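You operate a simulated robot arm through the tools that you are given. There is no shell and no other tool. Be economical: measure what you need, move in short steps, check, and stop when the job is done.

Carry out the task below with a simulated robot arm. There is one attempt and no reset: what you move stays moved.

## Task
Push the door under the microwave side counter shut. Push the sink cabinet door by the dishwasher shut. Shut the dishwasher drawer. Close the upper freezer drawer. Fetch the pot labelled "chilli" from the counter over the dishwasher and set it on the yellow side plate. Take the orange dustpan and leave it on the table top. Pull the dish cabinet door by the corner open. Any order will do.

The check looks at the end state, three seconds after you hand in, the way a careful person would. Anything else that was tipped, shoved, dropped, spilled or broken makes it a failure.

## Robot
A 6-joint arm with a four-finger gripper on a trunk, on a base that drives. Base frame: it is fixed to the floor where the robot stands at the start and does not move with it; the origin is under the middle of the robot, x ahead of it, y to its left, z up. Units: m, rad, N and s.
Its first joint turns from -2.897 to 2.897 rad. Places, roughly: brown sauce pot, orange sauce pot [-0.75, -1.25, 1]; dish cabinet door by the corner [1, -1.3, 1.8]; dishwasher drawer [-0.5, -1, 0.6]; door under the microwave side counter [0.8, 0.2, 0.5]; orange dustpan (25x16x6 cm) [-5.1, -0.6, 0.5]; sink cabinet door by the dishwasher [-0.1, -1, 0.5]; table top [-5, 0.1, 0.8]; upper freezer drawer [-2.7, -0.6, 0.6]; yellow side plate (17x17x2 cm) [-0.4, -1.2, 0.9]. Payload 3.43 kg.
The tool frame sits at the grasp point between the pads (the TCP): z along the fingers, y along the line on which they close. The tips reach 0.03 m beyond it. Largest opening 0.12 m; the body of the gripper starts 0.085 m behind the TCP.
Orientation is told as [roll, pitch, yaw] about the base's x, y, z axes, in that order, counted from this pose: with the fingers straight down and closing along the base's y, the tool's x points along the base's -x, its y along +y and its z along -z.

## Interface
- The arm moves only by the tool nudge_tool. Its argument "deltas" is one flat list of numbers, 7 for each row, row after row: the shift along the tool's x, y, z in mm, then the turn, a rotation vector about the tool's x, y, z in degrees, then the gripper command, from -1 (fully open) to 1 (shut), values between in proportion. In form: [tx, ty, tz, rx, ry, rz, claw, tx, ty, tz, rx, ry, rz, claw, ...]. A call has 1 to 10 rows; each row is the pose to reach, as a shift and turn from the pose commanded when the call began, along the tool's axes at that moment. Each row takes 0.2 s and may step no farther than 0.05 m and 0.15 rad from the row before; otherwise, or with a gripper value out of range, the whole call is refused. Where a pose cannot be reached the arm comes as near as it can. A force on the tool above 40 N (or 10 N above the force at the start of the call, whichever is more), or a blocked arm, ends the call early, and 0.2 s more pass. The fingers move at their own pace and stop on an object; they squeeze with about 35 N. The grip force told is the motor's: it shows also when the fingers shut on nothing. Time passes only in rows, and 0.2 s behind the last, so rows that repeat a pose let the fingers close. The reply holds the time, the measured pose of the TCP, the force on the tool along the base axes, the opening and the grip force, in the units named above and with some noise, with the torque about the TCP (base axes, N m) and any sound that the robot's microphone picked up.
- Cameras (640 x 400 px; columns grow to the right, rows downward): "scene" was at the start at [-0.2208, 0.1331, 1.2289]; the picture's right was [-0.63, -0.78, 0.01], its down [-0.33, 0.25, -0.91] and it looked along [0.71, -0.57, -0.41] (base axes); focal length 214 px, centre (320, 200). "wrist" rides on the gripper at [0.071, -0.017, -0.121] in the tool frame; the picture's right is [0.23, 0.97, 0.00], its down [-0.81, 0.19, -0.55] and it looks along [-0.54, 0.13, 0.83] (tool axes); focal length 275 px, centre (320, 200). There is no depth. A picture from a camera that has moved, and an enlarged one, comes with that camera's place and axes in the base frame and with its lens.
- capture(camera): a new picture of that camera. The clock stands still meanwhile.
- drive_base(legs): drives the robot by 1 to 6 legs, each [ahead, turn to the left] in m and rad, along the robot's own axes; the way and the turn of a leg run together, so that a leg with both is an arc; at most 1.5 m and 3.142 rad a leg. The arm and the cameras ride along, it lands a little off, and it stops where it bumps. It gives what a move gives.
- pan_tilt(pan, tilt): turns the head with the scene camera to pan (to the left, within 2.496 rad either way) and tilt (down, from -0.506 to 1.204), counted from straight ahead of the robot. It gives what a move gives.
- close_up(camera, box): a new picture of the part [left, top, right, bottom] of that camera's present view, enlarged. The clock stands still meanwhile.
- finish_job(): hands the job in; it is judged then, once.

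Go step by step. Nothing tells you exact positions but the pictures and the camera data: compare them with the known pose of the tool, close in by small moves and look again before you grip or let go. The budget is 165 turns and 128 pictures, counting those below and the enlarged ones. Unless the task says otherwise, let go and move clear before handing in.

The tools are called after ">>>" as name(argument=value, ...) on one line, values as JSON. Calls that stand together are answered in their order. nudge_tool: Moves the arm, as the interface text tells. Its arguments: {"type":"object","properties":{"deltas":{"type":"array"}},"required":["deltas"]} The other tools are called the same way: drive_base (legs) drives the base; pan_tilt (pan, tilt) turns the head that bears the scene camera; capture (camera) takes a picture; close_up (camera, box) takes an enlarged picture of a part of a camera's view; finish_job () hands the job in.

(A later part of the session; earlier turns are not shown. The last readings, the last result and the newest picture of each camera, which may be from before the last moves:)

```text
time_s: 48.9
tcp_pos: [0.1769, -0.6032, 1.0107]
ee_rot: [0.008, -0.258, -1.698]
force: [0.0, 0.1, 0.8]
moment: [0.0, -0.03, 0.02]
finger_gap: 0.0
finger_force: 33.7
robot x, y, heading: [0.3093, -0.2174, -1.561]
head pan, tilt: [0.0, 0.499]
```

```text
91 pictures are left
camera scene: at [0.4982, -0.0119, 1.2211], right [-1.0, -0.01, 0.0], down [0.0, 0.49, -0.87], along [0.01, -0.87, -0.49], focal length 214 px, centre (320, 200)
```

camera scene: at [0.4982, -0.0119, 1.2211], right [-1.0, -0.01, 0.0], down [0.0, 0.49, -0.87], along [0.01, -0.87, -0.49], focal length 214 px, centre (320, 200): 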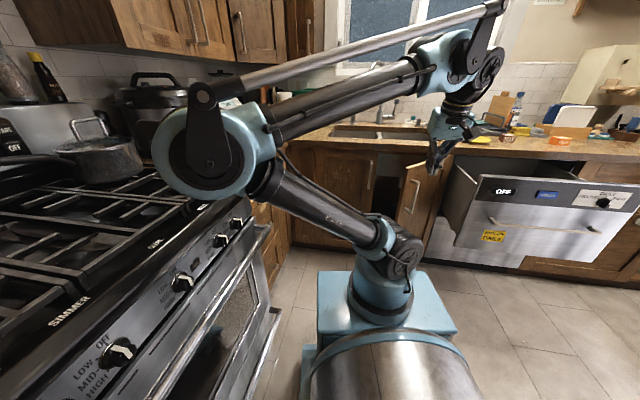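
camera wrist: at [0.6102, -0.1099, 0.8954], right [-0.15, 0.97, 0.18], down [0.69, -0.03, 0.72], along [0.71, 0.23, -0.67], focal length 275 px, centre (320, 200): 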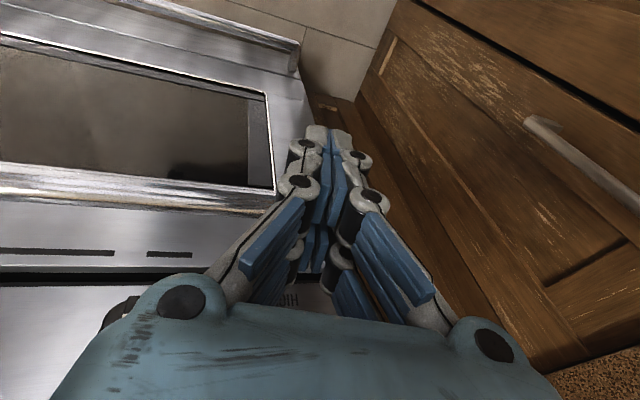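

Facing the sink now; the sink door's free edge is near (0.1, -0.97). I bring the closed gripper down in front of it, tilted outward.

>>> nudge_tool(deltas=[-10, -7, 43, -3.5, 0, 0, 1, -20, -14, 86, 0, -3.5, 0, 1, -30, -21, 129, 0, -7, 0, 1, -40, -28, 172, 0, -11, 0, 1, -50, -35, 215, 0, -15, 0, 1, -60, -42, 258, 0, -19, 0, 1, -70, -49, 301, 0, -23, 0, 1, -80, -56, 344, 0, -27, 0, 1, -90, -63, 387, 0, -31, 0, 1, -100, -70, 430, 0, -35, 0, 1])

>>> capture(camera="wrist")

>>> capture(camera="scene")

```text
time_s: 51.1
tcp_pos: [0.0712, -0.799, 0.7277]
ee_rot: [0.014, -0.882, -1.706]
force: [-0.3, 0.9, 0.6]
moment: [-0.04, 0.07, 0.01]
finger_gap: 0.0
finger_force: 33.6
out of reach, approached as far as the arm can: row 8, 9, 10
robot x, y, heading: [0.3111, -0.2177, -1.56]
head pan, tilt: [0.0, 0.499]
```

```text
90 pictures are left
camera wrist: at [0.0721, -0.6599, 0.7491], right [0.99, 0.03, -0.17], down [0.17, -0.11, 0.98], along [0.01, -0.99, -0.11], focal length 275 px, centre (320, 200)
```

wrist: 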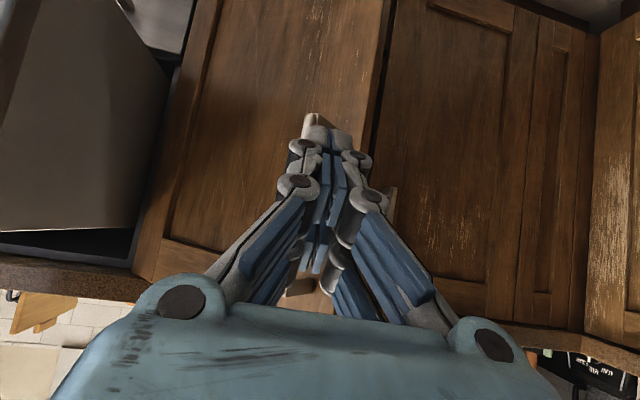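

```text
89 pictures are left
camera scene: at [0.4981, -0.0119, 1.2211], right [-1.0, -0.01, 0.0], down [0.0, 0.49, -0.87], along [0.01, -0.87, -0.49], focal length 214 px, centre (320, 200)
```

scene: 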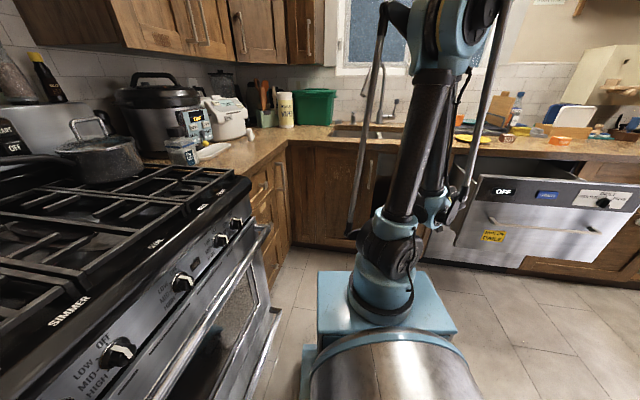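

Fingers are right in front of the door near its free edge. I push straight toward -y.

>>> nudge_tool(deltas=[-14, 3, 17, 0, 0, 0, 1, -28, 6, 34, 0, 0, 0, 1, -42, 9, 51, 0, 0, 0, 1, -56, 12, 68, 0, 0, 0, 1, -70, 15, 85, 0, 0, 0, 1, -84, 18, 101, 0, 0, 0, 1, -98, 21, 118, 0, 0, 0, 1, -112, 24, 135, 0, 0, 0, 1, -126, 27, 152, 0, 0, 0, 1, -140, 30, 169, 0, 0, 0, 1])

>>> capture(camera="wrist")

```text
time_s: 52.1
tcp_pos: [0.0787, -0.881, 0.7339]
ee_rot: [0.023, -0.891, -1.705]
force: [-1.2, -1.8, 0.2]
moment: [0.05, -0.01, 0.04]
finger_gap: 0.0
finger_force: 33.2
robot x, y, heading: [0.3136, -0.2149, -1.562]
head pan, tilt: [0.0, 0.499]
stopped in row 5: the force on the tool passed its limit at 60 N (the readings are from after the stop); the commanded pose is now the measured one
```

```text
88 pictures are left
camera wrist: at [0.0792, -0.7422, 0.7541], right [0.99, 0.03, -0.17], down [0.17, -0.1, 0.98], along [0.01, -0.99, -0.1], focal length 275 px, centre (320, 200)
```

wrist: 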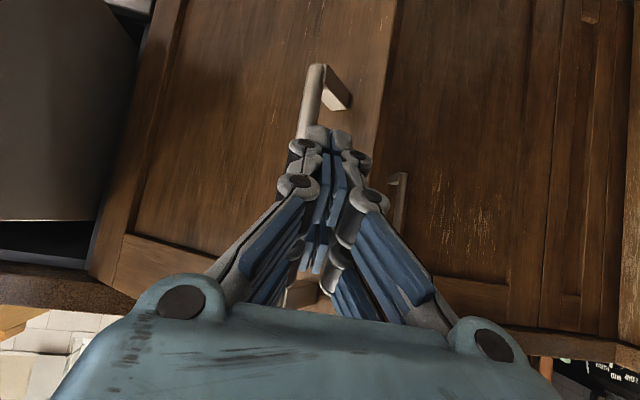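

It bumped the handle and the door moved a little. I continue more gently.

>>> nudge_tool(deltas=[-6, 2, 8, 0, 0, 0, 1, -13, 3, 15, 0, 0, 0, 1, -19, 5, 23, 0, 0, 0, 1, -25, 6, 31, 0, 0, 0, 1, -32, 8, 38, 0, 0, 0, 1, -38, 9, 46, 0, 0, 0, 1, -44, 11, 54, 0, 0, 0, 1, -51, 12, 62, 0, 0, 0, 1, -57, 14, 69, 0, 0, 0, 1, -64, 15, 77, 0, 0, 0, 1])

>>> capture(camera="wrist")

```text
time_s: 52.7
tcp_pos: [0.0834, -0.8868, 0.7412]
ee_rot: [0.032, -0.899, -1.707]
force: [-0.5, -1.3, -1.4]
moment: [0.04, -0.05, 0.11]
finger_gap: 0.0001
finger_force: 33.0
robot x, y, heading: [0.3116, -0.2167, -1.561]
head pan, tilt: [0.0, 0.499]
stopped in row 2: the force on the tool passed its limit at 48 N (the readings are from after the stop); the commanded pose is now the measured one
```

```text
87 pictures are left
camera wrist: at [0.0827, -0.7462, 0.7595], right [0.99, 0.03, -0.16], down [0.16, -0.09, 0.98], along [0.02, -1.0, -0.1], focal length 275 px, centre (320, 200)
```

wrist: 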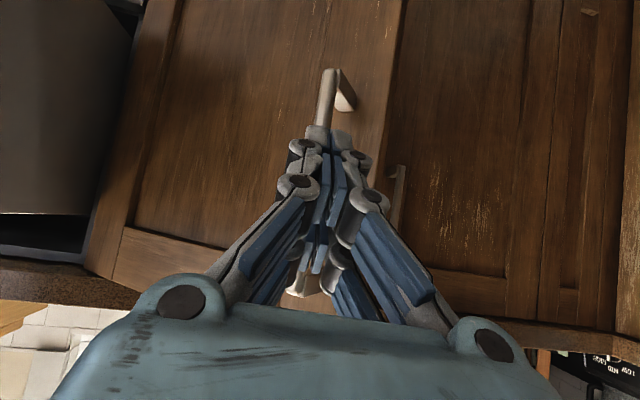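

The fingertips ride on the handle bar. I back off, shift 6 cm toward the hinge side, and push the plain face.

>>> nudge_tool(deltas=[15, 0, -18, 0, 0, 0, 1, 25, -20, -30, 0, 0, 0, 1, 25, -65, -30, 0, 0, 0, 1, 20, -70, -14, 0, 0, 0, 1, 10, -70, 2, 0, 0, 0, 1, 0, -69, 14, 0, 0, 0, 1, -8, -68, 24, 0, 0, 0, 1, -16, -67, 34, 0, 0, 0, 1, -24, -66, 43, 0, 0, 0, 1, -32, -65, 52, 0, 0, 0, 1])

>>> capture(camera="wrist")

```text
time_s: 54.9
tcp_pos: [0.0137, -0.9391, 0.7345]
ee_rot: [0.03, -0.898, -1.704]
force: [-0.3, 1.0, 0.5]
moment: [-0.01, 0.0, 0.01]
finger_gap: 0.0
finger_force: 33.8
robot x, y, heading: [0.3064, -0.2204, -1.561]
head pan, tilt: [0.0, 0.499]
```

```text
86 pictures are left
camera wrist: at [0.0121, -0.799, 0.7533], right [0.99, 0.03, -0.16], down [0.16, -0.09, 0.98], along [0.02, -1.0, -0.1], focal length 275 px, centre (320, 200)
```

wrist: 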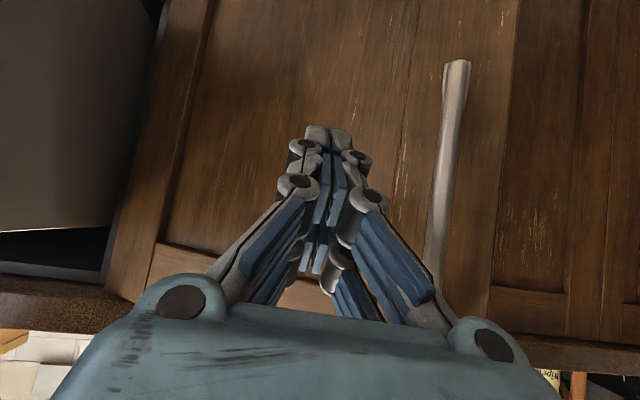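

Clear of the handle now; continue pushing on the face.

>>> nudge_tool(deltas=[-7, 1, 9, 0, 0, 0, 1, -15, 2, 19, 0, 0, 0, 1, -22, 3, 28, 0, 0, 0, 1, -30, 4, 38, 0, 0, 0, 1, -37, 5, 47, 0, 0, 0, 1, -45, 6, 56, 0, 0, 0, 1, -52, 7, 66, 0, 0, 0, 1, -60, 8, 75, 0, 0, 0, 1, -67, 9, 85, 0, 0, 0, 1, -75, 10, 94, 0, 0, 0, 1])

>>> capture(camera="wrist")

```text
time_s: 57.1
tcp_pos: [0.0084, -1.0604, 0.7335]
ee_rot: [0.03, -0.897, -1.706]
force: [0.0, 0.3, 0.3]
moment: [0.02, 0.01, 0.01]
finger_gap: 0.0
finger_force: 33.6
robot x, y, heading: [0.3083, -0.2156, -1.562]
head pan, tilt: [0.0, 0.499]
```

```text
85 pictures are left
camera wrist: at [0.0071, -0.9191, 0.752], right [0.99, 0.03, -0.16], down [0.16, -0.09, 0.98], along [0.02, -1.0, -0.09], focal length 275 px, centre (320, 200)
```

wrist: 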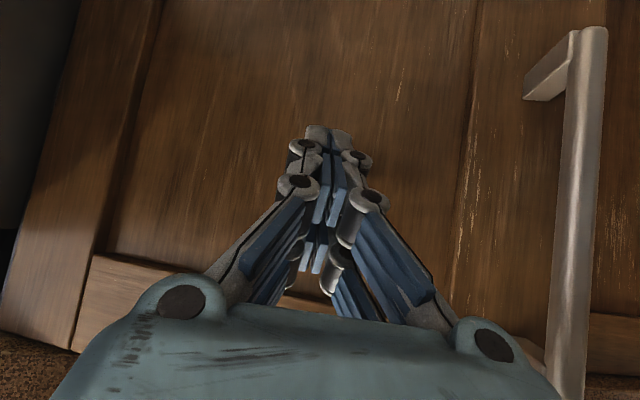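

Continue pushing until it stops.

>>> nudge_tool(deltas=[-7, 1, 9, 0, 0, 0, 1, -15, 2, 19, 0, 0, 0, 1, -22, 3, 28, 0, 0, 0, 1, -30, 4, 38, 0, 0, 0, 1, -37, 5, 47, 0, 0, 0, 1, -45, 6, 56, 0, 0, 0, 1, -52, 7, 66, 0, 0, 0, 1, -60, 8, 75, 0, 0, 0, 1])

>>> capture(camera="wrist")

>>> capture(camera="scene")

```text
time_s: 58.9
tcp_pos: [0.0078, -1.1542, 0.7331]
ee_rot: [0.03, -0.898, -1.706]
force: [0.2, 36.5, -5.7]
moment: [0.12, -0.09, -0.31]
finger_gap: 0.0002
finger_force: 33.7
robot x, y, heading: [0.3078, -0.2159, -1.559]
head pan, tilt: [0.0, 0.499]
```

```text
84 pictures are left
camera wrist: at [0.0049, -1.0141, 0.7517], right [0.99, 0.03, -0.16], down [0.16, -0.09, 0.98], along [0.02, -1.0, -0.1], focal length 275 px, centre (320, 200)
```

wrist: 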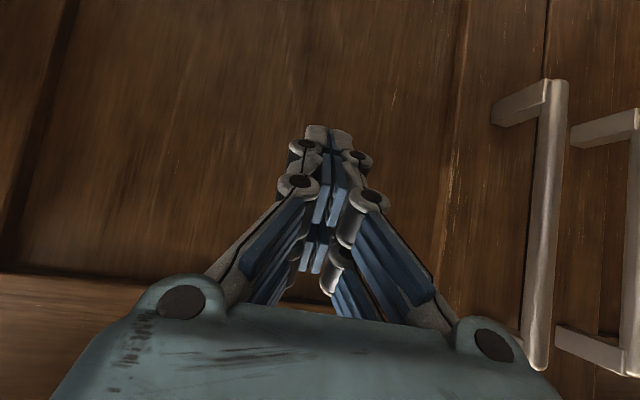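

```text
83 pictures are left
camera scene: at [0.4979, -0.0111, 1.221], right [-1.0, -0.01, 0.0], down [0.0, 0.49, -0.87], along [0.01, -0.87, -0.49], focal length 214 px, centre (320, 200)
```

scene: 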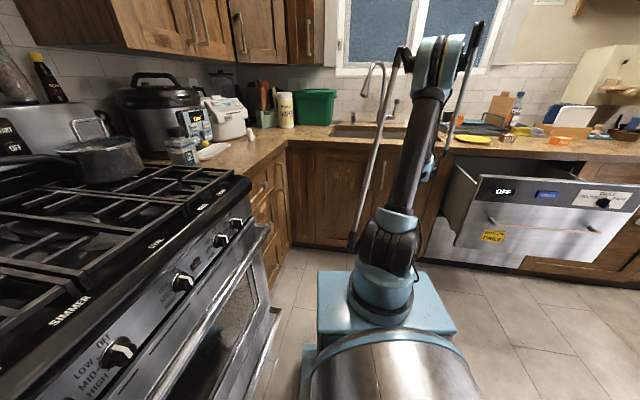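

The sink door is shut (both handles line up, firm stop). I withdraw and raise the arm, then drive over to face the dishwasher.

>>> nudge_tool(deltas=[25, 0, -31, 0, 0, 0, 1, 50, 0, -62, 0, 0, 0, 1, 75, 0, -94, 0, 0, 0, 1, 85, 0, -140, 0, 4, 0, 1, 75, 0, -185, 0, 8, 0, 1, 55, 0, -228, 0, 13, 0, 1, 35, 0, -272, 0, 18, 0, 1, 15, 0, -316, 0, 23, 0, 1, -5, 0, -360, 0, 28, 0, 1, -20, 0, -400, 0, 32, 0, 1])

>>> drive_base(legs=[[0, -1.5]])

>>> drive_base(legs=[[0.68, 0]])

>>> drive_base(legs=[[0, 1.49]])

>>> capture(camera="scene")

```text
time_s: 61.1
tcp_pos: [0.0367, -0.8548, 1.0007]
ee_rot: [0.02, -0.338, -1.69]
force: [-0.3, -1.2, -0.2]
moment: [0.05, -0.03, -0.01]
finger_gap: 0.0001
finger_force: 33.5
robot x, y, heading: [0.3051, -0.2187, -1.558]
head pan, tilt: [0.0, 0.499]
```

```text
time_s: 65.6
tcp_pos: [-0.3537, -0.0012, 1.0004]
ee_rot: [0.019, -0.339, 3.108]
force: [0.3, 0.3, 0.7]
moment: [0.03, -0.05, 0.0]
finger_gap: 0.0
finger_force: 33.2
robot x, y, heading: [0.3066, -0.2255, -3.046]
head pan, tilt: [0.0, 0.499]
```

```text
time_s: 69.4
tcp_pos: [-1.0214, -0.065, 1.008]
ee_rot: [0.021, -0.353, 3.109]
force: [-0.5, -0.1, 0.2]
moment: [0.01, 0.0, 0.0]
finger_gap: 0.0001
finger_force: 33.6
robot x, y, heading: [-0.3763, -0.291, -3.046]
head pan, tilt: [0.0, 0.499]
```

```text
time_s: 74.0
tcp_pos: [-0.6316, -0.9151, 1.0158]
ee_rot: [0.023, -0.364, -1.655]
force: [-0.6, 0.0, -0.1]
moment: [0.0, -0.03, 0.02]
finger_gap: 0.0001
finger_force: 33.4
robot x, y, heading: [-0.3865, -0.2919, -1.525]
head pan, tilt: [0.0, 0.499]
```

```text
82 pictures are left
camera scene: at [-0.2025, -0.0785, 1.2211], right [-1.0, -0.05, 0.0], down [-0.02, 0.49, -0.87], along [0.04, -0.87, -0.49], focal length 214 px, centre (320, 200)
```

scene: 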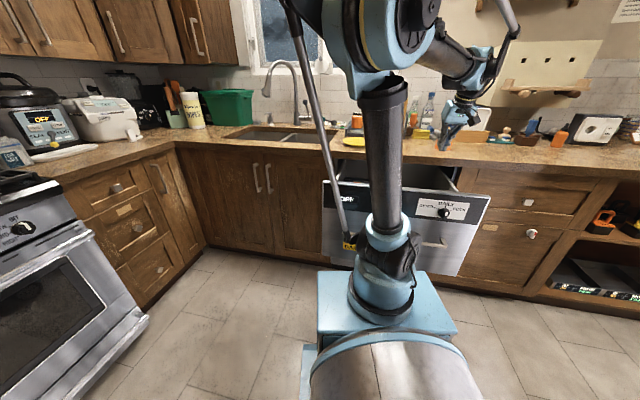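

The dishwasher drawer is in front. I back up 0.15 m for room and lower the gripper in front of the drawer's upper panel.

>>> drive_base(legs=[[-0.17, 0]])

>>> nudge_tool(deltas=[20, 15, 10, 0, 0, 0, 1, 45, 35, 25, 0, 0, 0, 1, 60, 50, 60, 0, -4, 0, 1, 55, 70, 100, 0, -8, 0, 1, 50, 90, 140, 0, -12, 0, 1, 45, 110, 180, 0, -16, 0, 1, 30, 130, 215, 0, -20, 0, 1, 10, 140, 250, 0, -25, 0, 1])

>>> capture(camera="wrist")

>>> capture(camera="scene")

```text
time_s: 75.5
tcp_pos: [-0.6431, -0.724, 1.0221]
ee_rot: [0.024, -0.377, -1.66]
force: [-1.2, 0.8, -0.6]
moment: [0.02, 0.02, -0.01]
finger_gap: 0.0
finger_force: 33.1
robot x, y, heading: [-0.3888, -0.1139, -1.53]
head pan, tilt: [0.0, 0.499]
```

```text
time_s: 77.3
tcp_pos: [-0.505, -0.8107, 0.7956]
ee_rot: [0.033, -0.827, -1.678]
force: [0.4, 0.7, 0.2]
moment: [-0.08, 0.01, 0.0]
finger_gap: 0.0
finger_force: 32.9
robot x, y, heading: [-0.3898, -0.1146, -1.533]
head pan, tilt: [0.0, 0.499]
```

```text
81 pictures are left
camera wrist: at [-0.5108, -0.6716, 0.8236], right [0.99, 0.08, -0.15], down [0.16, -0.16, 0.98], along [0.05, -0.98, -0.17], focal length 275 px, centre (320, 200)
```

wrist: 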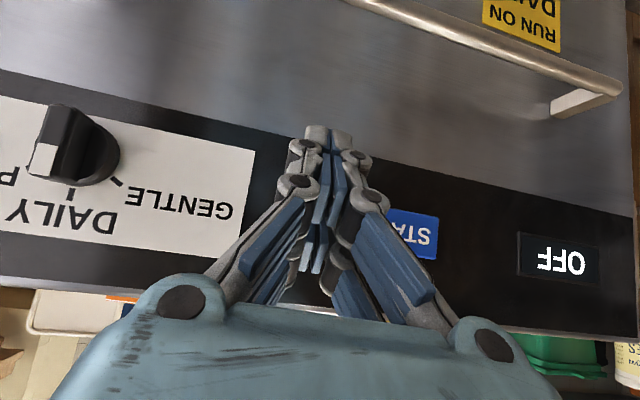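

```text
80 pictures are left
camera scene: at [-0.2093, 0.0974, 1.2211], right [-1.0, -0.04, 0.0], down [-0.02, 0.49, -0.87], along [0.04, -0.87, -0.49], focal length 214 px, centre (320, 200)
```

scene: 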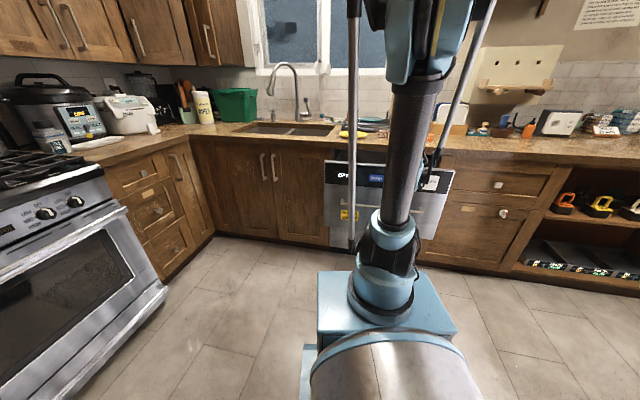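

The fingertips point between knob and START. I lower onto the plain steel between panel and handle, then push.

>>> nudge_tool(deltas=[17, 0, 15, 0, 0, 0, 1, 33, 0, 30, 0, 0, 0, 1, 27, 1, 37, 0, 0, 0, 1, 20, 2, 44, 0, 0, 0, 1, 13, 3, 52, 0, 0, 0, 1, 6, 4, 59, 0, 0, 0, 1, -1, 5, 66, 0, 0, 0, 1])

>>> capture(camera="wrist")

```text
time_s: 78.9
tcp_pos: [-0.5035, -0.8569, 0.7526]
ee_rot: [0.034, -0.824, -1.676]
force: [0.6, 0.1, 0.0]
moment: [0.0, -0.01, -0.04]
finger_gap: 0.0002
finger_force: 33.3
robot x, y, heading: [-0.3914, -0.1113, -1.531]
head pan, tilt: [0.0, 0.499]
```

```text
79 pictures are left
camera wrist: at [-0.5094, -0.7191, 0.7811], right [0.99, 0.08, -0.15], down [0.16, -0.16, 0.98], along [0.05, -0.98, -0.17], focal length 275 px, centre (320, 200)
```

wrist: 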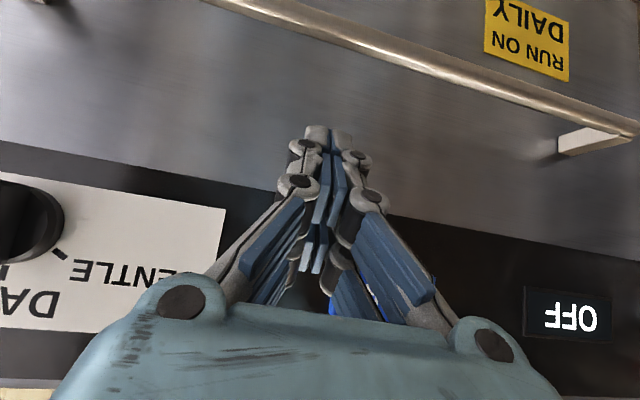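

Push the drawer shut.

>>> nudge_tool(deltas=[-10, 2, 11, 0, 0, 0, 1, -20, 3, 22, 0, 0, 0, 1, -31, 5, 33, 0, 0, 0, 1, -41, 6, 44, 0, 0, 0, 1, -51, 8, 55, 0, 0, 0, 1, -61, 9, 66, 0, 0, 0, 1, -71, 11, 77, 0, 0, 0, 1, -81, 12, 88, 0, 0, 0, 1, -91, 14, 99, 0, 0, 0, 1, -102, 15, 110, 0, 0, 0, 1])

>>> nudge_tool(deltas=[-10, 2, 11, 0, 0, 0, 1, -20, 3, 22, 0, 0, 0, 1, -31, 5, 33, 0, 0, 0, 1, -41, 6, 44, 0, 0, 0, 1, -51, 8, 55, 0, 0, 0, 1, -61, 9, 66, 0, 0, 0, 1, -71, 11, 77, 0, 0, 0, 1, -81, 12, 88, 0, 0, 0, 1, -91, 14, 99, 0, 0, 0, 1, -102, 15, 110, 0, 0, 0, 1])

>>> capture(camera="scene")

>>> capture(camera="wrist")

```text
time_s: 81.1
tcp_pos: [-0.4997, -1.0091, 0.7538]
ee_rot: [0.033, -0.825, -1.675]
force: [-1.2, 0.0, -0.3]
moment: [-0.03, 0.0, 0.02]
finger_gap: 0.0001
finger_force: 33.7
robot x, y, heading: [-0.3893, -0.1136, -1.529]
head pan, tilt: [0.0, 0.499]
```

```text
time_s: 82.2
tcp_pos: [-0.4984, -1.058, 0.7642]
ee_rot: [0.038, -0.831, -1.678]
force: [0.2, -2.1, -1.5]
moment: [0.03, -0.02, 0.01]
finger_gap: 0.0
finger_force: 33.4
robot x, y, heading: [-0.3935, -0.1146, -1.535]
head pan, tilt: [0.0, 0.499]
stopped in row 5: the force on the tool passed its limit at 68 N (the readings are from after the stop); the commanded pose is now the measured one
```

```text
78 pictures are left
camera scene: at [-0.2095, 0.0963, 1.2214], right [-1.0, -0.04, 0.0], down [-0.02, 0.49, -0.87], along [0.04, -0.87, -0.49], focal length 214 px, centre (320, 200)
```

scene: 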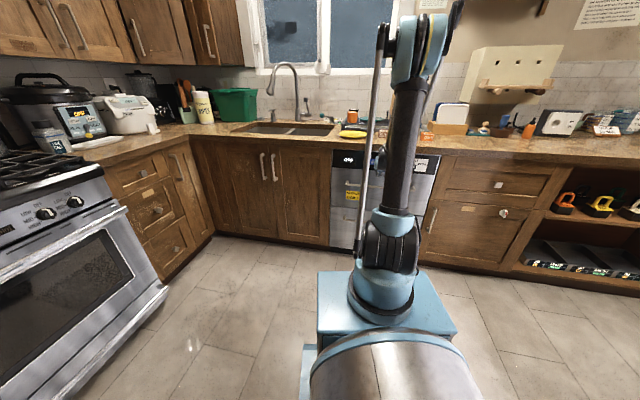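

```text
77 pictures are left
camera wrist: at [-0.5044, -0.9193, 0.7914], right [0.99, 0.08, -0.15], down [0.16, -0.15, 0.98], along [0.05, -0.99, -0.16], focal length 275 px, centre (320, 200)
```

wrist: 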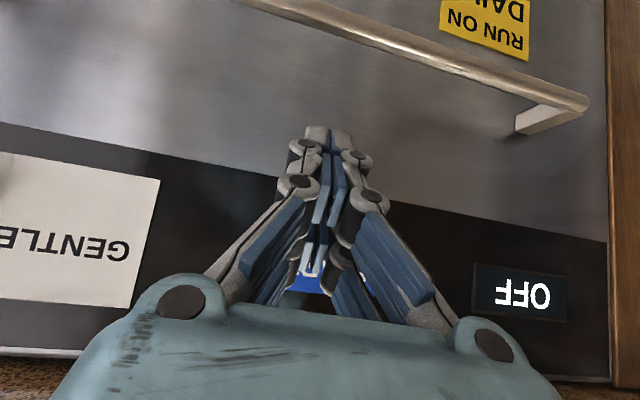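

It stopped hard. I withdraw a bit and check the drawer's front against the neighbours.

>>> nudge_tool(deltas=[20, 0, -22, 0, 0, 0, 1, 45, 0, -50, 0, 0, 0, 1, 70, 0, -77, 0, 0, 0, 1, 95, 0, -104, 0, 0, 0, 1])

>>> capture(camera="wrist")

>>> close_up(camera="scene", box=[300, 110, 480, 240])

```text
time_s: 83.2
tcp_pos: [-0.4877, -0.9175, 0.7626]
ee_rot: [0.034, -0.831, -1.678]
force: [-0.6, 0.0, -1.5]
moment: [0.01, -0.01, 0.0]
finger_gap: 0.0
finger_force: 33.9
robot x, y, heading: [-0.3946, -0.114, -1.534]
head pan, tilt: [0.0, 0.499]
```

```text
76 pictures are left
camera wrist: at [-0.4925, -0.7793, 0.7911], right [0.99, 0.08, -0.15], down [0.16, -0.15, 0.98], along [0.05, -0.99, -0.16], focal length 275 px, centre (320, 200)
```

wrist: 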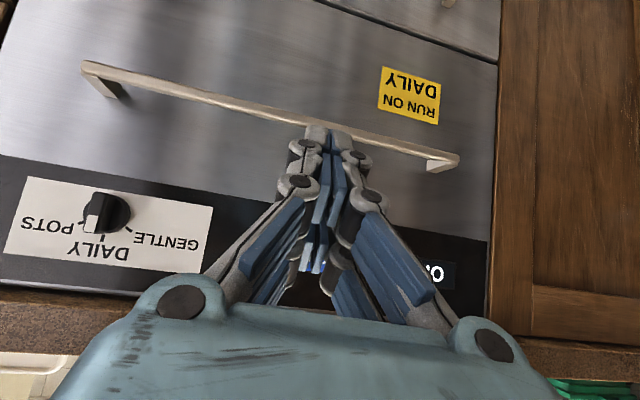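

```text
3.08 times, centred on (390, 175) of scene
camera zoom: at [-0.2094, 0.097, 1.2212], right [-1.0, -0.04, 0.0], down [-0.02, 0.49, -0.87], along [0.04, -0.87, -0.49], focal length 660 px, centre (105, 277)
```

zoom: 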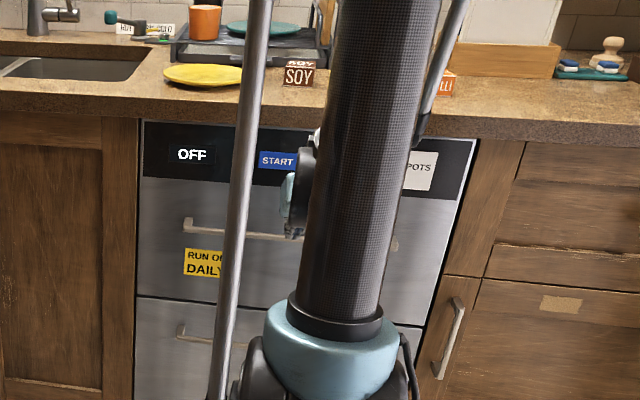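

It looks flush; one slow confirming push to be sure.

>>> nudge_tool(deltas=[-20, 3, 28, 0, 0, 0, 1, -45, 6, 57, 0, 0, 0, 1, -68, 8, 82, 0, 0, 0, 1, -82, 9, 97, 0, 0, 0, 1, -87, 10, 103, 0, 0, 0, 1, -92, 10, 108, 0, 0, 0, 1, -96, 10, 113, 0, 0, 0, 1, -100, 11, 117, 0, 0, 0, 1, -104, 11, 121, 0, 0, 0, 1, -108, 11, 125, 0, 0, 0, 1])

```text
time_s: 85.0
tcp_pos: [-0.4898, -1.0593, 0.7688]
ee_rot: [0.038, -0.838, -1.68]
force: [-1.3, -2.7, -1.0]
moment: [0.04, 0.0, -0.02]
finger_gap: 0.0001
finger_force: 33.3
robot x, y, heading: [-0.3902, -0.113, -1.529]
head pan, tilt: [0.0, 0.499]
stopped in row 8: the force on the tool passed its limit at 49 N (the readings are from after the stop); the commanded pose is now the measured one
```

The dishwasher drawer is shut (same stop). Now I raise the arm, open the gripper, drive forward and look at the pots and plate.

>>> nudge_tool(deltas=[30, 0, -33, 0, 0, 0, 1, 60, 0, -67, 0, 0, 0, 1, 85, 0, -95, 0, 0, 0, 1, 52, 0, -125, 0, 6, 0, 1, 19, 0, -155, 0, 12, 0, 1, -14, 0, -185, 0, 18, 0, 0, -47, 0, -215, 0, 24, 0, 0, -80, 0, -245, 0, 30, 0, -1, -113, 0, -275, 0, 36, 0, -1, -146, 0, -305, 0, 42, 0, -1])

>>> drive_base(legs=[[0.22, 0]])

>>> capture(camera="wrist")

>>> capture(camera="scene")

```text
time_s: 87.2
tcp_pos: [-0.4848, -0.9312, 1.0815]
ee_rot: [0.026, -0.103, -1.654]
force: [-0.9, 0.3, -0.6]
moment: [-0.06, 0.01, 0.02]
finger_gap: 0.1201
finger_force: 0.1
robot x, y, heading: [-0.3941, -0.1136, -1.526]
head pan, tilt: [0.0, 0.499]
```

```text
time_s: 88.9
tcp_pos: [-0.4736, -1.1517, 1.0821]
ee_rot: [0.026, -0.107, -1.652]
force: [0.2, 0.0, -0.3]
moment: [0.04, -0.01, -0.01]
finger_gap: 0.12
finger_force: 0.0
robot x, y, heading: [-0.3826, -0.3344, -1.523]
head pan, tilt: [0.0, 0.499]
```

```text
74 pictures are left
camera wrist: at [-0.4864, -1.0661, 1.1925], right [0.99, 0.15, 0.0], down [0.12, -0.76, 0.64], along [0.1, -0.63, -0.77], focal length 275 px, centre (320, 200)
```

wrist: 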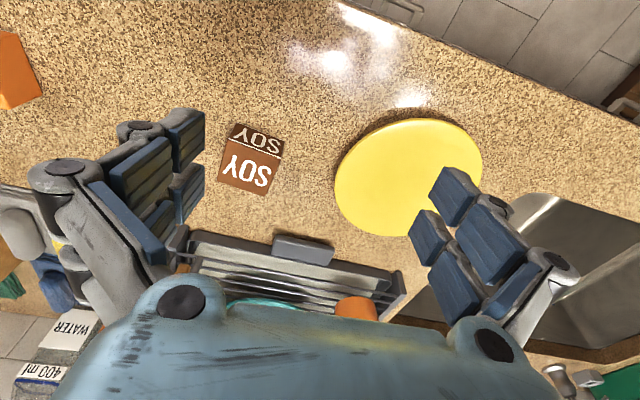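

```text
73 pictures are left
camera scene: at [-0.2009, -0.1231, 1.2212], right [-1.0, -0.04, 0.0], down [-0.02, 0.49, -0.87], along [0.04, -0.87, -0.49], focal length 214 px, centre (320, 200)
```

scene: 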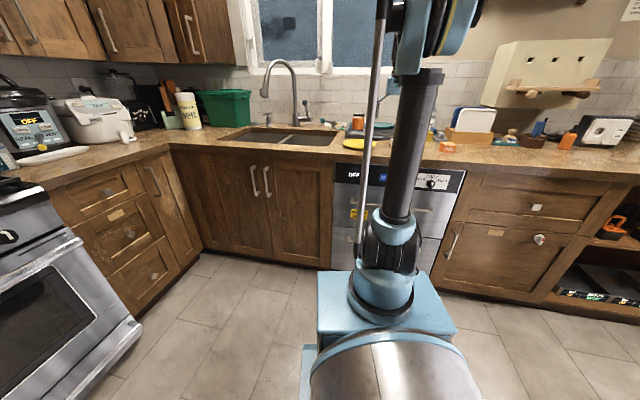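

Plate centre is about (-0.35, -1.24), z≈0.92; the chilli pot about (-0.75, -1.17). I move over the chilli pot at height.

>>> nudge_tool(deltas=[-7, -46, 0, 0, 1, 0, -1, -14, -92, 0, 0, 2, 0, -1, -21, -138, 0, 0, 3, 0, -1, -28, -184, 0, 0, 4, 0, -1, -35, -230, 0, 0, 5, 0, -1, -42, -274, 0, 0, 6, 0, -1])

>>> capture(camera="wrist")

```text
time_s: 90.3
tcp_pos: [-0.7511, -1.1605, 1.0876]
ee_rot: [0.026, -0.013, -1.65]
force: [0.1, 0.3, 0.3]
moment: [-0.03, 0.06, 0.02]
finger_gap: 0.12
finger_force: 0.0
robot x, y, heading: [-0.3864, -0.3383, -1.529]
head pan, tilt: [0.0, 0.499]
```

```text
72 pictures are left
camera wrist: at [-0.7644, -1.0851, 1.205], right [0.99, 0.15, 0.02], down [0.11, -0.81, 0.57], along [0.11, -0.56, -0.82], focal length 275 px, centre (320, 200)
```

wrist: 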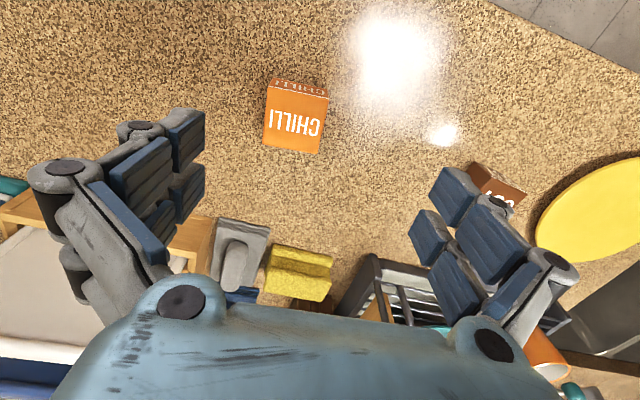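

The chilli box is about 5 cm wide, centre near (-0.767, -1.172). I align and come down partway, then look.

>>> nudge_tool(deltas=[-7, -8, 30, 0, 0, -4, -1, -13, -15, 60, 0, 0, -8, -1, -13, -15, 95, 0, 0, -8, -1])

>>> capture(camera="wrist")

```text
time_s: 91.1
tcp_pos: [-0.764, -1.1713, 0.995]
ee_rot: [0.023, -0.018, -1.509]
force: [0.0, -0.1, -0.9]
moment: [-0.01, -0.03, 0.02]
finger_gap: 0.1196
finger_force: 0.0
robot x, y, heading: [-0.383, -0.3358, -1.533]
head pan, tilt: [0.0, 0.499]
```

```text
71 pictures are left
camera wrist: at [-0.7878, -1.0991, 1.113], right [0.96, 0.29, 0.02], down [0.23, -0.79, 0.57], along [0.18, -0.54, -0.82], focal length 275 px, centre (320, 200)
```

wrist: 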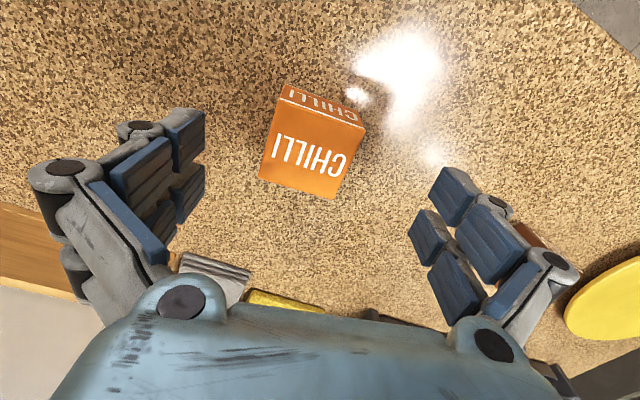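

Aligned well. Descend and close on it.

>>> nudge_tool(deltas=[0, -4, 25, 0, 0, 0, -1, 0, -5, 48, 0, 0, 0, -1, 0, -5, 48, 0, 0, 0, 0.3, 0, -5, 48, 0, 0, 0, 1, 0, -5, 48, 0, 0, 0, 1, 0, -5, 48, 0, 0, 0, 1])

>>> capture(camera="wrist")

```text
time_s: 92.5
tcp_pos: [-0.7664, -1.1743, 0.9475]
ee_rot: [0.024, -0.016, -1.51]
force: [1.2, 0.9, 2.4]
moment: [-0.07, 0.06, -0.02]
finger_gap: 0.0545
finger_force: 35.2
robot x, y, heading: [-0.384, -0.3363, -1.523]
head pan, tilt: [0.0, 0.499]
```

```text
70 pictures are left
camera wrist: at [-0.7907, -1.1025, 1.0661], right [0.96, 0.29, 0.02], down [0.23, -0.79, 0.57], along [0.18, -0.54, -0.82], focal length 275 px, centre (320, 200)
```

wrist: 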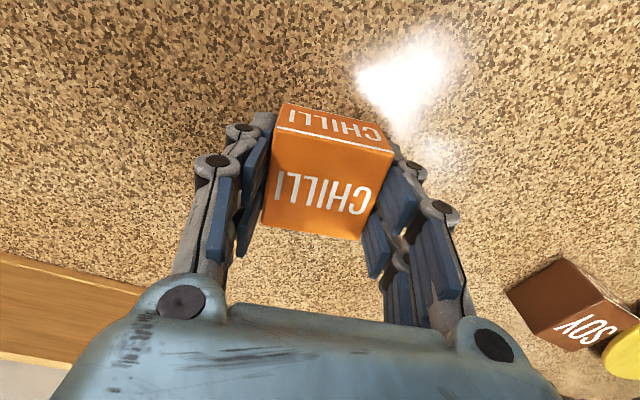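

Gripped (5.4 cm). Lift and carry over toward the plate.

>>> nudge_tool(deltas=[0, 0, -40, 0, 0, 0, 1, 0, 0, -80, 0, 0, 0, 1, 0, 0, -120, 0, 0, 0, 1, -9, 42, -120, 0, 0, 0, 1, -18, 86, -120, 0, 0, 0, 1, -28, 130, -120, 0, 0, 0, 1, -38, 174, -120, 0, 0, 0, 1, -48, 218, -120, 0, 0, 0, 1, -58, 262, -120, 0, 0, 0, 1, -68, 306, -120, 0, 0, 0, 1])

>>> capture(camera="wrist")

```text
time_s: 94.7
tcp_pos: [-0.4632, -1.2227, 1.0714]
ee_rot: [0.022, -0.018, -1.508]
force: [-0.6, -0.3, -0.5]
moment: [0.0, -0.02, -0.02]
finger_gap: 0.0544
finger_force: 35.2
robot x, y, heading: [-0.386, -0.3325, -1.525]
head pan, tilt: [0.0, 0.499]
```

```text
69 pictures are left
camera wrist: at [-0.4879, -1.1506, 1.1906], right [0.96, 0.29, 0.02], down [0.23, -0.79, 0.57], along [0.18, -0.54, -0.82], focal length 275 px, centre (320, 200)
```

wrist: 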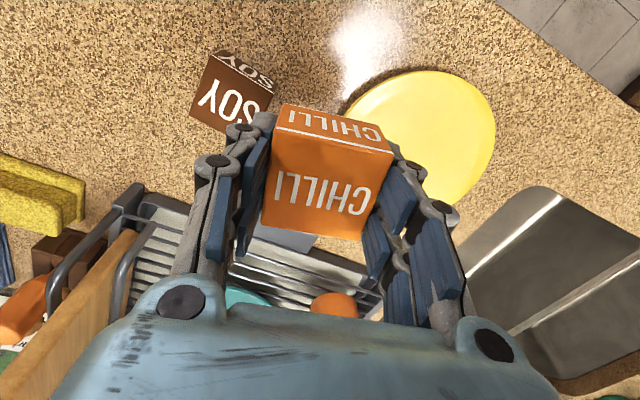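

Plate centre is at about (-0.351, -1.225). I move over it and descend most of the way.

>>> nudge_tool(deltas=[-3, 37, 0, 0, 0, 0, 1, -7, 75, 0, 0, 0, 0, 1, -10, 112, 0, 0, 0, 0, 1, -10, 112, 40, 0, 0, 0, 1, -10, 112, 80, 0, 0, 0, 1])

>>> capture(camera="wrist")

>>> pan_tilt(pan=0.15, tilt=0.4)

>>> close_up(camera="scene", box=[340, 80, 500, 180])

```text
time_s: 95.9
tcp_pos: [-0.3467, -1.224, 0.9955]
ee_rot: [0.025, -0.017, -1.509]
force: [-0.1, -0.1, -0.5]
moment: [-0.03, 0.01, -0.02]
finger_gap: 0.0544
finger_force: 35.6
robot x, y, heading: [-0.3872, -0.338, -1.521]
head pan, tilt: [0.0, 0.499]
```

```text
68 pictures are left
camera wrist: at [-0.3706, -1.1527, 1.1145], right [0.96, 0.29, 0.02], down [0.23, -0.79, 0.57], along [0.18, -0.54, -0.82], focal length 275 px, centre (320, 200)
```

wrist: 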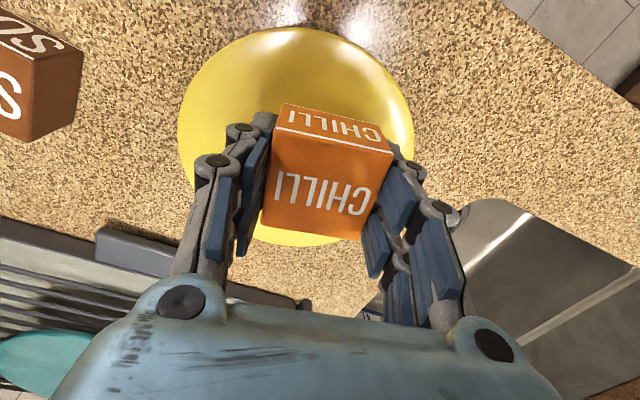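

```text
time_s: 96.6
tcp_pos: [-0.3475, -1.2258, 0.9966]
ee_rot: [0.025, -0.019, -1.509]
force: [0.1, 0.0, -0.7]
moment: [0.0, -0.02, 0.03]
finger_gap: 0.0542
finger_force: 34.7
robot x, y, heading: [-0.3867, -0.3353, -1.529]
head pan, tilt: [0.15, 0.4]
```

```text
4.00 times, centred on (420, 130) of scene
camera zoom: at [-0.1871, -0.1233, 1.2303], right [-0.98, -0.19, 0.0], down [-0.08, 0.39, -0.92], along [0.18, -0.9, -0.4], focal length 858 px, centre (-80, 480)
```

zoom: 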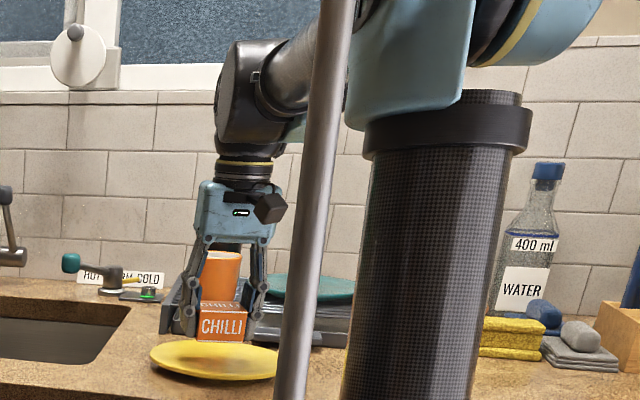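

Centred within about 1 cm. I shift slightly and lower until it touches.

>>> nudge_tool(deltas=[-5, -10, 10, 0, 0, 0, 1, -5, -10, 18, 0, 0, 0, 1, -5, -10, 23, 0, 0, 0, 1, -5, -10, 28, 0, 0, 0, 1, -5, -10, 31, 0, 0, 0, 1])

>>> close_up(camera="scene", box=[340, 100, 440, 180])

```text
time_s: 97.8
tcp_pos: [-0.3557, -1.2313, 0.9647]
ee_rot: [0.024, -0.017, -1.509]
force: [0.3, -0.3, -0.7]
moment: [-0.02, 0.01, 0.0]
finger_gap: 0.0543
finger_force: 35.1
robot x, y, heading: [-0.3788, -0.3344, -1.525]
head pan, tilt: [0.15, 0.4]
```

```text
5.00 times, centred on (390, 140) of scene
camera zoom: at [-0.187, -0.1232, 1.2303], right [-0.98, -0.19, 0.0], down [-0.08, 0.39, -0.92], along [0.18, -0.9, -0.4], focal length 1072 px, centre (-30, 500)
```

zoom: 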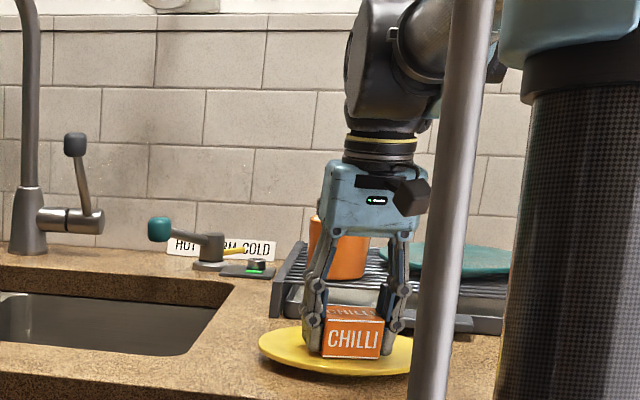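

Almost touching; lower in 2 mm steps.

>>> nudge_tool(deltas=[0, 0, 2, 0, 0, 0, 1, 0, 0, 4, 0, 0, 0, 1, 0, 0, 6, 0, 0, 0, 1])

```text
time_s: 98.5
tcp_pos: [-0.3565, -1.2206, 0.9707]
ee_rot: [0.024, -0.03, -1.51]
force: [0.1, -3.3, -3.3]
moment: [0.27, 0.01, 0.01]
finger_gap: 0.0544
finger_force: 35.1
robot x, y, heading: [-0.3844, -0.3376, -1.527]
head pan, tilt: [0.15, 0.4]
stopped in row 3: the force on the tool passed its limit at 43 N (the readings are from after the stop); the commanded pose is now the measured one
```

Touched and rebounded slightly. I look before letting go.

>>> close_up(camera="scene", box=[340, 100, 440, 180])

>>> capture(camera="wrist")

```text
5.00 times, centred on (390, 140) of scene
camera zoom: at [-0.1871, -0.1242, 1.2305], right [-0.98, -0.19, 0.0], down [-0.08, 0.4, -0.92], along [0.18, -0.9, -0.4], focal length 1072 px, centre (-30, 500)
```

zoom: 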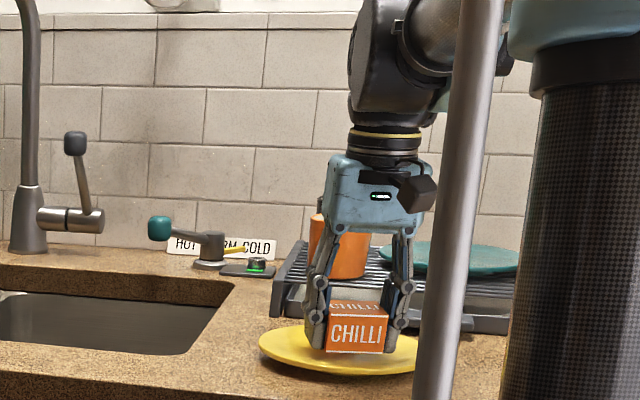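

```text
64 pictures are left
camera wrist: at [-0.3807, -1.1457, 1.0882], right [0.96, 0.29, 0.02], down [0.23, -0.78, 0.58], along [0.18, -0.55, -0.81], focal length 275 px, centre (320, 200)
```

wrist: 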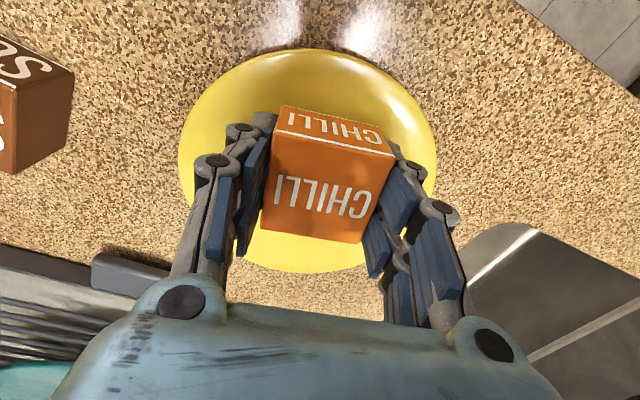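

Pot is centred over the plate. Lower to just above contact and release.

>>> nudge_tool(deltas=[-3, 0, 4, 0, 0, 0, 1, -5, 0, 7, 0, 0, 0, 1, -5, 0, 9, 0, 0, 0, 1])

```text
time_s: 99.3
tcp_pos: [-0.3568, -1.2246, 0.9621]
ee_rot: [0.024, -0.031, -1.509]
force: [-0.1, -0.9, 2.4]
moment: [0.04, 0.12, 0.04]
finger_gap: 0.0544
finger_force: 34.5
robot x, y, heading: [-0.3822, -0.3359, -1.525]
head pan, tilt: [0.15, 0.4]
```

>>> nudge_tool(deltas=[0, 0, 0, 0, 0, 0, -0.35, 0, 0, 0, 0, 0, 0, -0.4, 0, 0, -20, 0, 0, 0, -0.4, 0, 0, -60, 0, 0, 0, -0.4, 0, 0, -100, 0, 0, 0, -0.4, 0, 0, -140, 0, 0, 0, -0.4])

>>> capture(camera="wrist")

```text
time_s: 100.7
tcp_pos: [-0.3576, -1.2237, 1.1013]
ee_rot: [0.024, -0.03, -1.509]
force: [-0.2, -1.2, 0.0]
moment: [0.01, 0.0, -0.01]
finger_gap: 0.0841
finger_force: 0.1
robot x, y, heading: [-0.3844, -0.3342, -1.526]
head pan, tilt: [0.15, 0.4]
```

```text
63 pictures are left
camera wrist: at [-0.3825, -1.1496, 1.219], right [0.96, 0.29, 0.02], down [0.23, -0.78, 0.58], along [0.18, -0.55, -0.81], focal length 275 px, centre (320, 200)
```

wrist: 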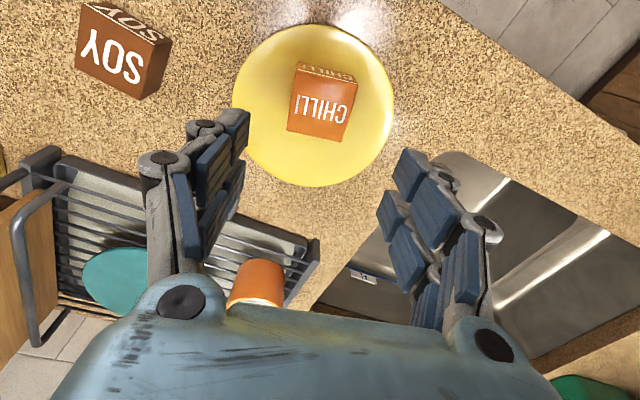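

The pot stands on the plate. I retract the arm and drive to the corner for the dish cabinet door.

>>> nudge_tool(deltas=[0, 0, -45, 0, 0, 0, -0.4, 40, 0, -60, 0, 0, 0, -0.4, 85, 0, -70, 0, 0, 0, -0.4, 130, 0, -75, 0, 0, 0, -0.4, 175, 0, -80, 0, 0, 0, -0.4, 220, 0, -80, 0, 0, 0, -0.4, 260, 0, -80, 0, 0, 0, -0.4])

>>> drive_base(legs=[[0, 0.964]])

>>> drive_base(legs=[[0.53, 0], [0, 0.26]])

>>> pan_tilt(pan=-0.3, tilt=-0.15)

>>> capture(camera="scene")

```text
time_s: 102.3
tcp_pos: [-0.3757, -0.9571, 1.1717]
ee_rot: [0.026, -0.029, -1.51]
force: [1.2, -0.4, 0.2]
moment: [0.04, -0.01, -0.01]
finger_gap: 0.0841
finger_force: 0.1
robot x, y, heading: [-0.3859, -0.337, -1.527]
head pan, tilt: [0.15, 0.4]
```

```text
time_s: 105.5
tcp_pos: [0.1336, -0.6865, 1.1711]
ee_rot: [0.024, -0.03, -0.55]
force: [0.4, -0.1, 0.0]
moment: [0.02, 0.03, -0.01]
finger_gap: 0.0841
finger_force: 0.1
robot x, y, heading: [-0.3808, -0.3403, -0.567]
head pan, tilt: [0.15, 0.4]
```

```text
time_s: 109.6
tcp_pos: [0.6329, -0.8183, 1.1782]
ee_rot: [0.025, -0.042, -0.29]
force: [-0.8, 0.3, 0.2]
moment: [0.02, 0.03, -0.02]
finger_gap: 0.0838
finger_force: 0.1
robot x, y, heading: [0.06, -0.6238, -0.303]
head pan, tilt: [0.15, 0.4]
```

```text
time_s: 110.5
tcp_pos: [0.6194, -0.813, 1.1852]
ee_rot: [0.021, -0.054, -0.29]
force: [0.4, 0.2, -0.1]
moment: [-0.03, 0.03, 0.02]
finger_gap: 0.084
finger_force: 0.1
robot x, y, heading: [0.057, -0.6191, -0.307]
head pan, tilt: [-0.3, -0.15]
```

```text
62 pictures are left
camera scene: at [-0.0941, -0.4014, 1.2805], right [-0.57, -0.82, 0.0], down [0.11, -0.08, -0.99], along [0.81, -0.56, 0.14], focal length 214 px, centre (320, 200)
```

scene: 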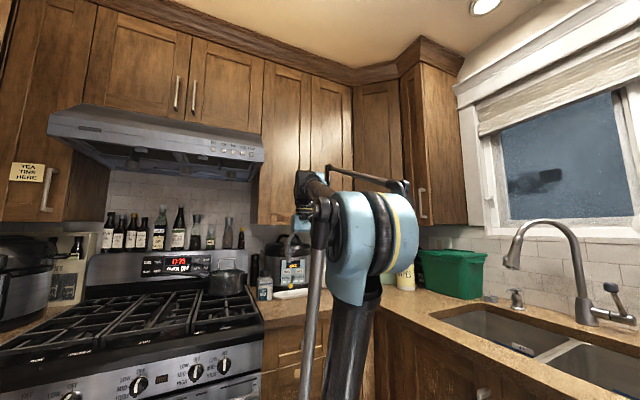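

The handle is hidden by the elbow from here. I bring the gripper up and forward, pointing at the cabinet, to see it with the wrist camera.

>>> nudge_tool(deltas=[-15, -17, -21, 0, -8, 0, -0.4, -31, -34, -43, 0, -16, 0, -0.4, -46, -51, -64, 0, -24, 0, -0.4, -62, -68, -86, 0, -32, 0, -0.4, -77, -85, -107, 0, -40, 0, -0.4, -93, -102, -129, 0, -48, 0, -0.4, -108, -119, -150, 0, -56, 0, -0.4, -124, -136, -172, 0, -64, 0, -0.4, -139, -153, -193, 0, -72, 0, -0.4, -155, -170, -215, 0, -80, 0, -0.4])

>>> capture(camera="wrist")

>>> capture(camera="scene")

```text
time_s: 112.7
tcp_pos: [0.707, -1.0242, 1.4083]
ee_rot: [0.185, -1.451, -0.473]
force: [-0.1, 0.1, -0.3]
moment: [0.01, 0.0, 0.04]
finger_gap: 0.0843
finger_force: 0.1
robot x, y, heading: [0.0576, -0.6239, -0.307]
head pan, tilt: [-0.3, -0.15]
```

```text
61 pictures are left
camera wrist: at [0.581, -1.0019, 1.3501], right [0.25, 0.95, -0.21], down [-0.38, 0.29, 0.87], along [0.89, -0.14, 0.44], focal length 275 px, centre (320, 200)
```

wrist: 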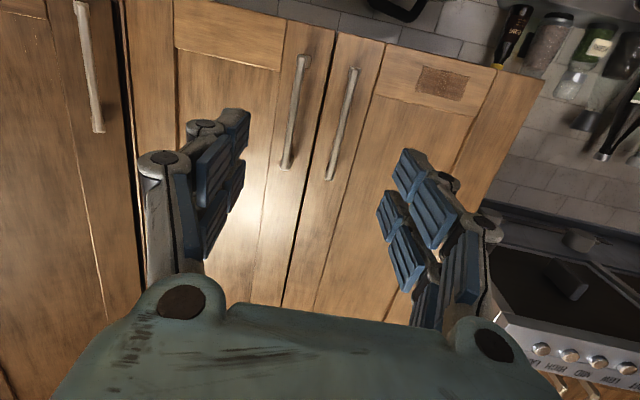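

```text
60 pictures are left
camera scene: at [-0.0943, -0.4013, 1.2805], right [-0.57, -0.82, 0.0], down [0.11, -0.08, -0.99], along [0.81, -0.56, 0.14], focal length 214 px, centre (320, 200)
```

scene: 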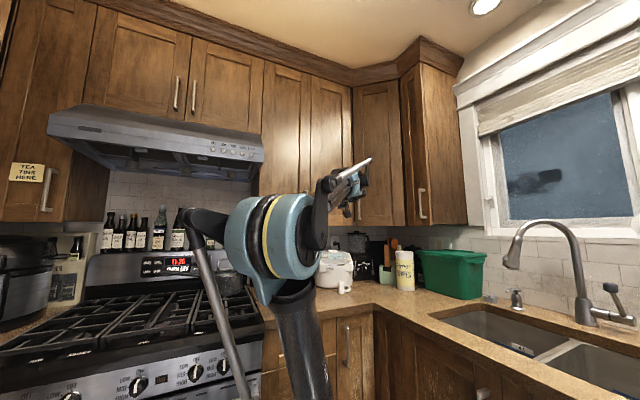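

The wrist view (upside down) shows both handles; ours is the one on the -y side, bar at about (0.965, -1.128), z 1.35–1.51. I approach to a standoff with a narrower opening.

>>> nudge_tool(deltas=[-14, -7, 40, 0, 0, 0, 0, -28, -13, 80, 0, 0, 0, 0, -41, -20, 120, 0, 0, 0, 0, -55, -26, 160, 0, 0, 0, 0])

>>> capture(camera="wrist")

```text
time_s: 113.7
tcp_pos: [0.86, -1.0954, 1.4407]
ee_rot: [0.188, -1.449, -0.476]
force: [-0.9, 0.3, 1.7]
moment: [0.0, 0.05, -0.04]
finger_gap: 0.06
finger_force: 0.0
robot x, y, heading: [0.0629, -0.6259, -0.304]
head pan, tilt: [-0.3, -0.15]
```

```text
59 pictures are left
camera wrist: at [0.7327, -1.0731, 1.383], right [0.25, 0.95, -0.21], down [-0.38, 0.29, 0.88], along [0.89, -0.14, 0.44], focal length 275 px, centre (320, 200)
```

wrist: 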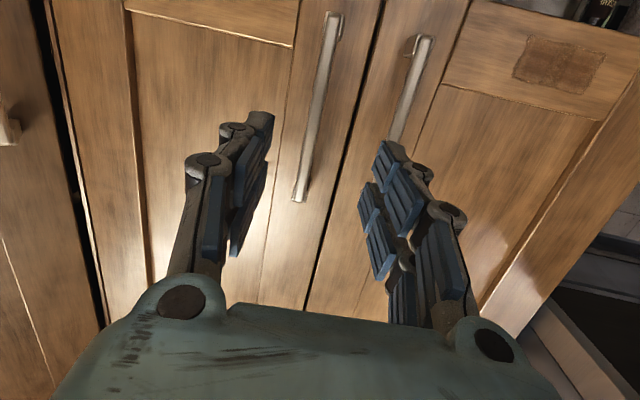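

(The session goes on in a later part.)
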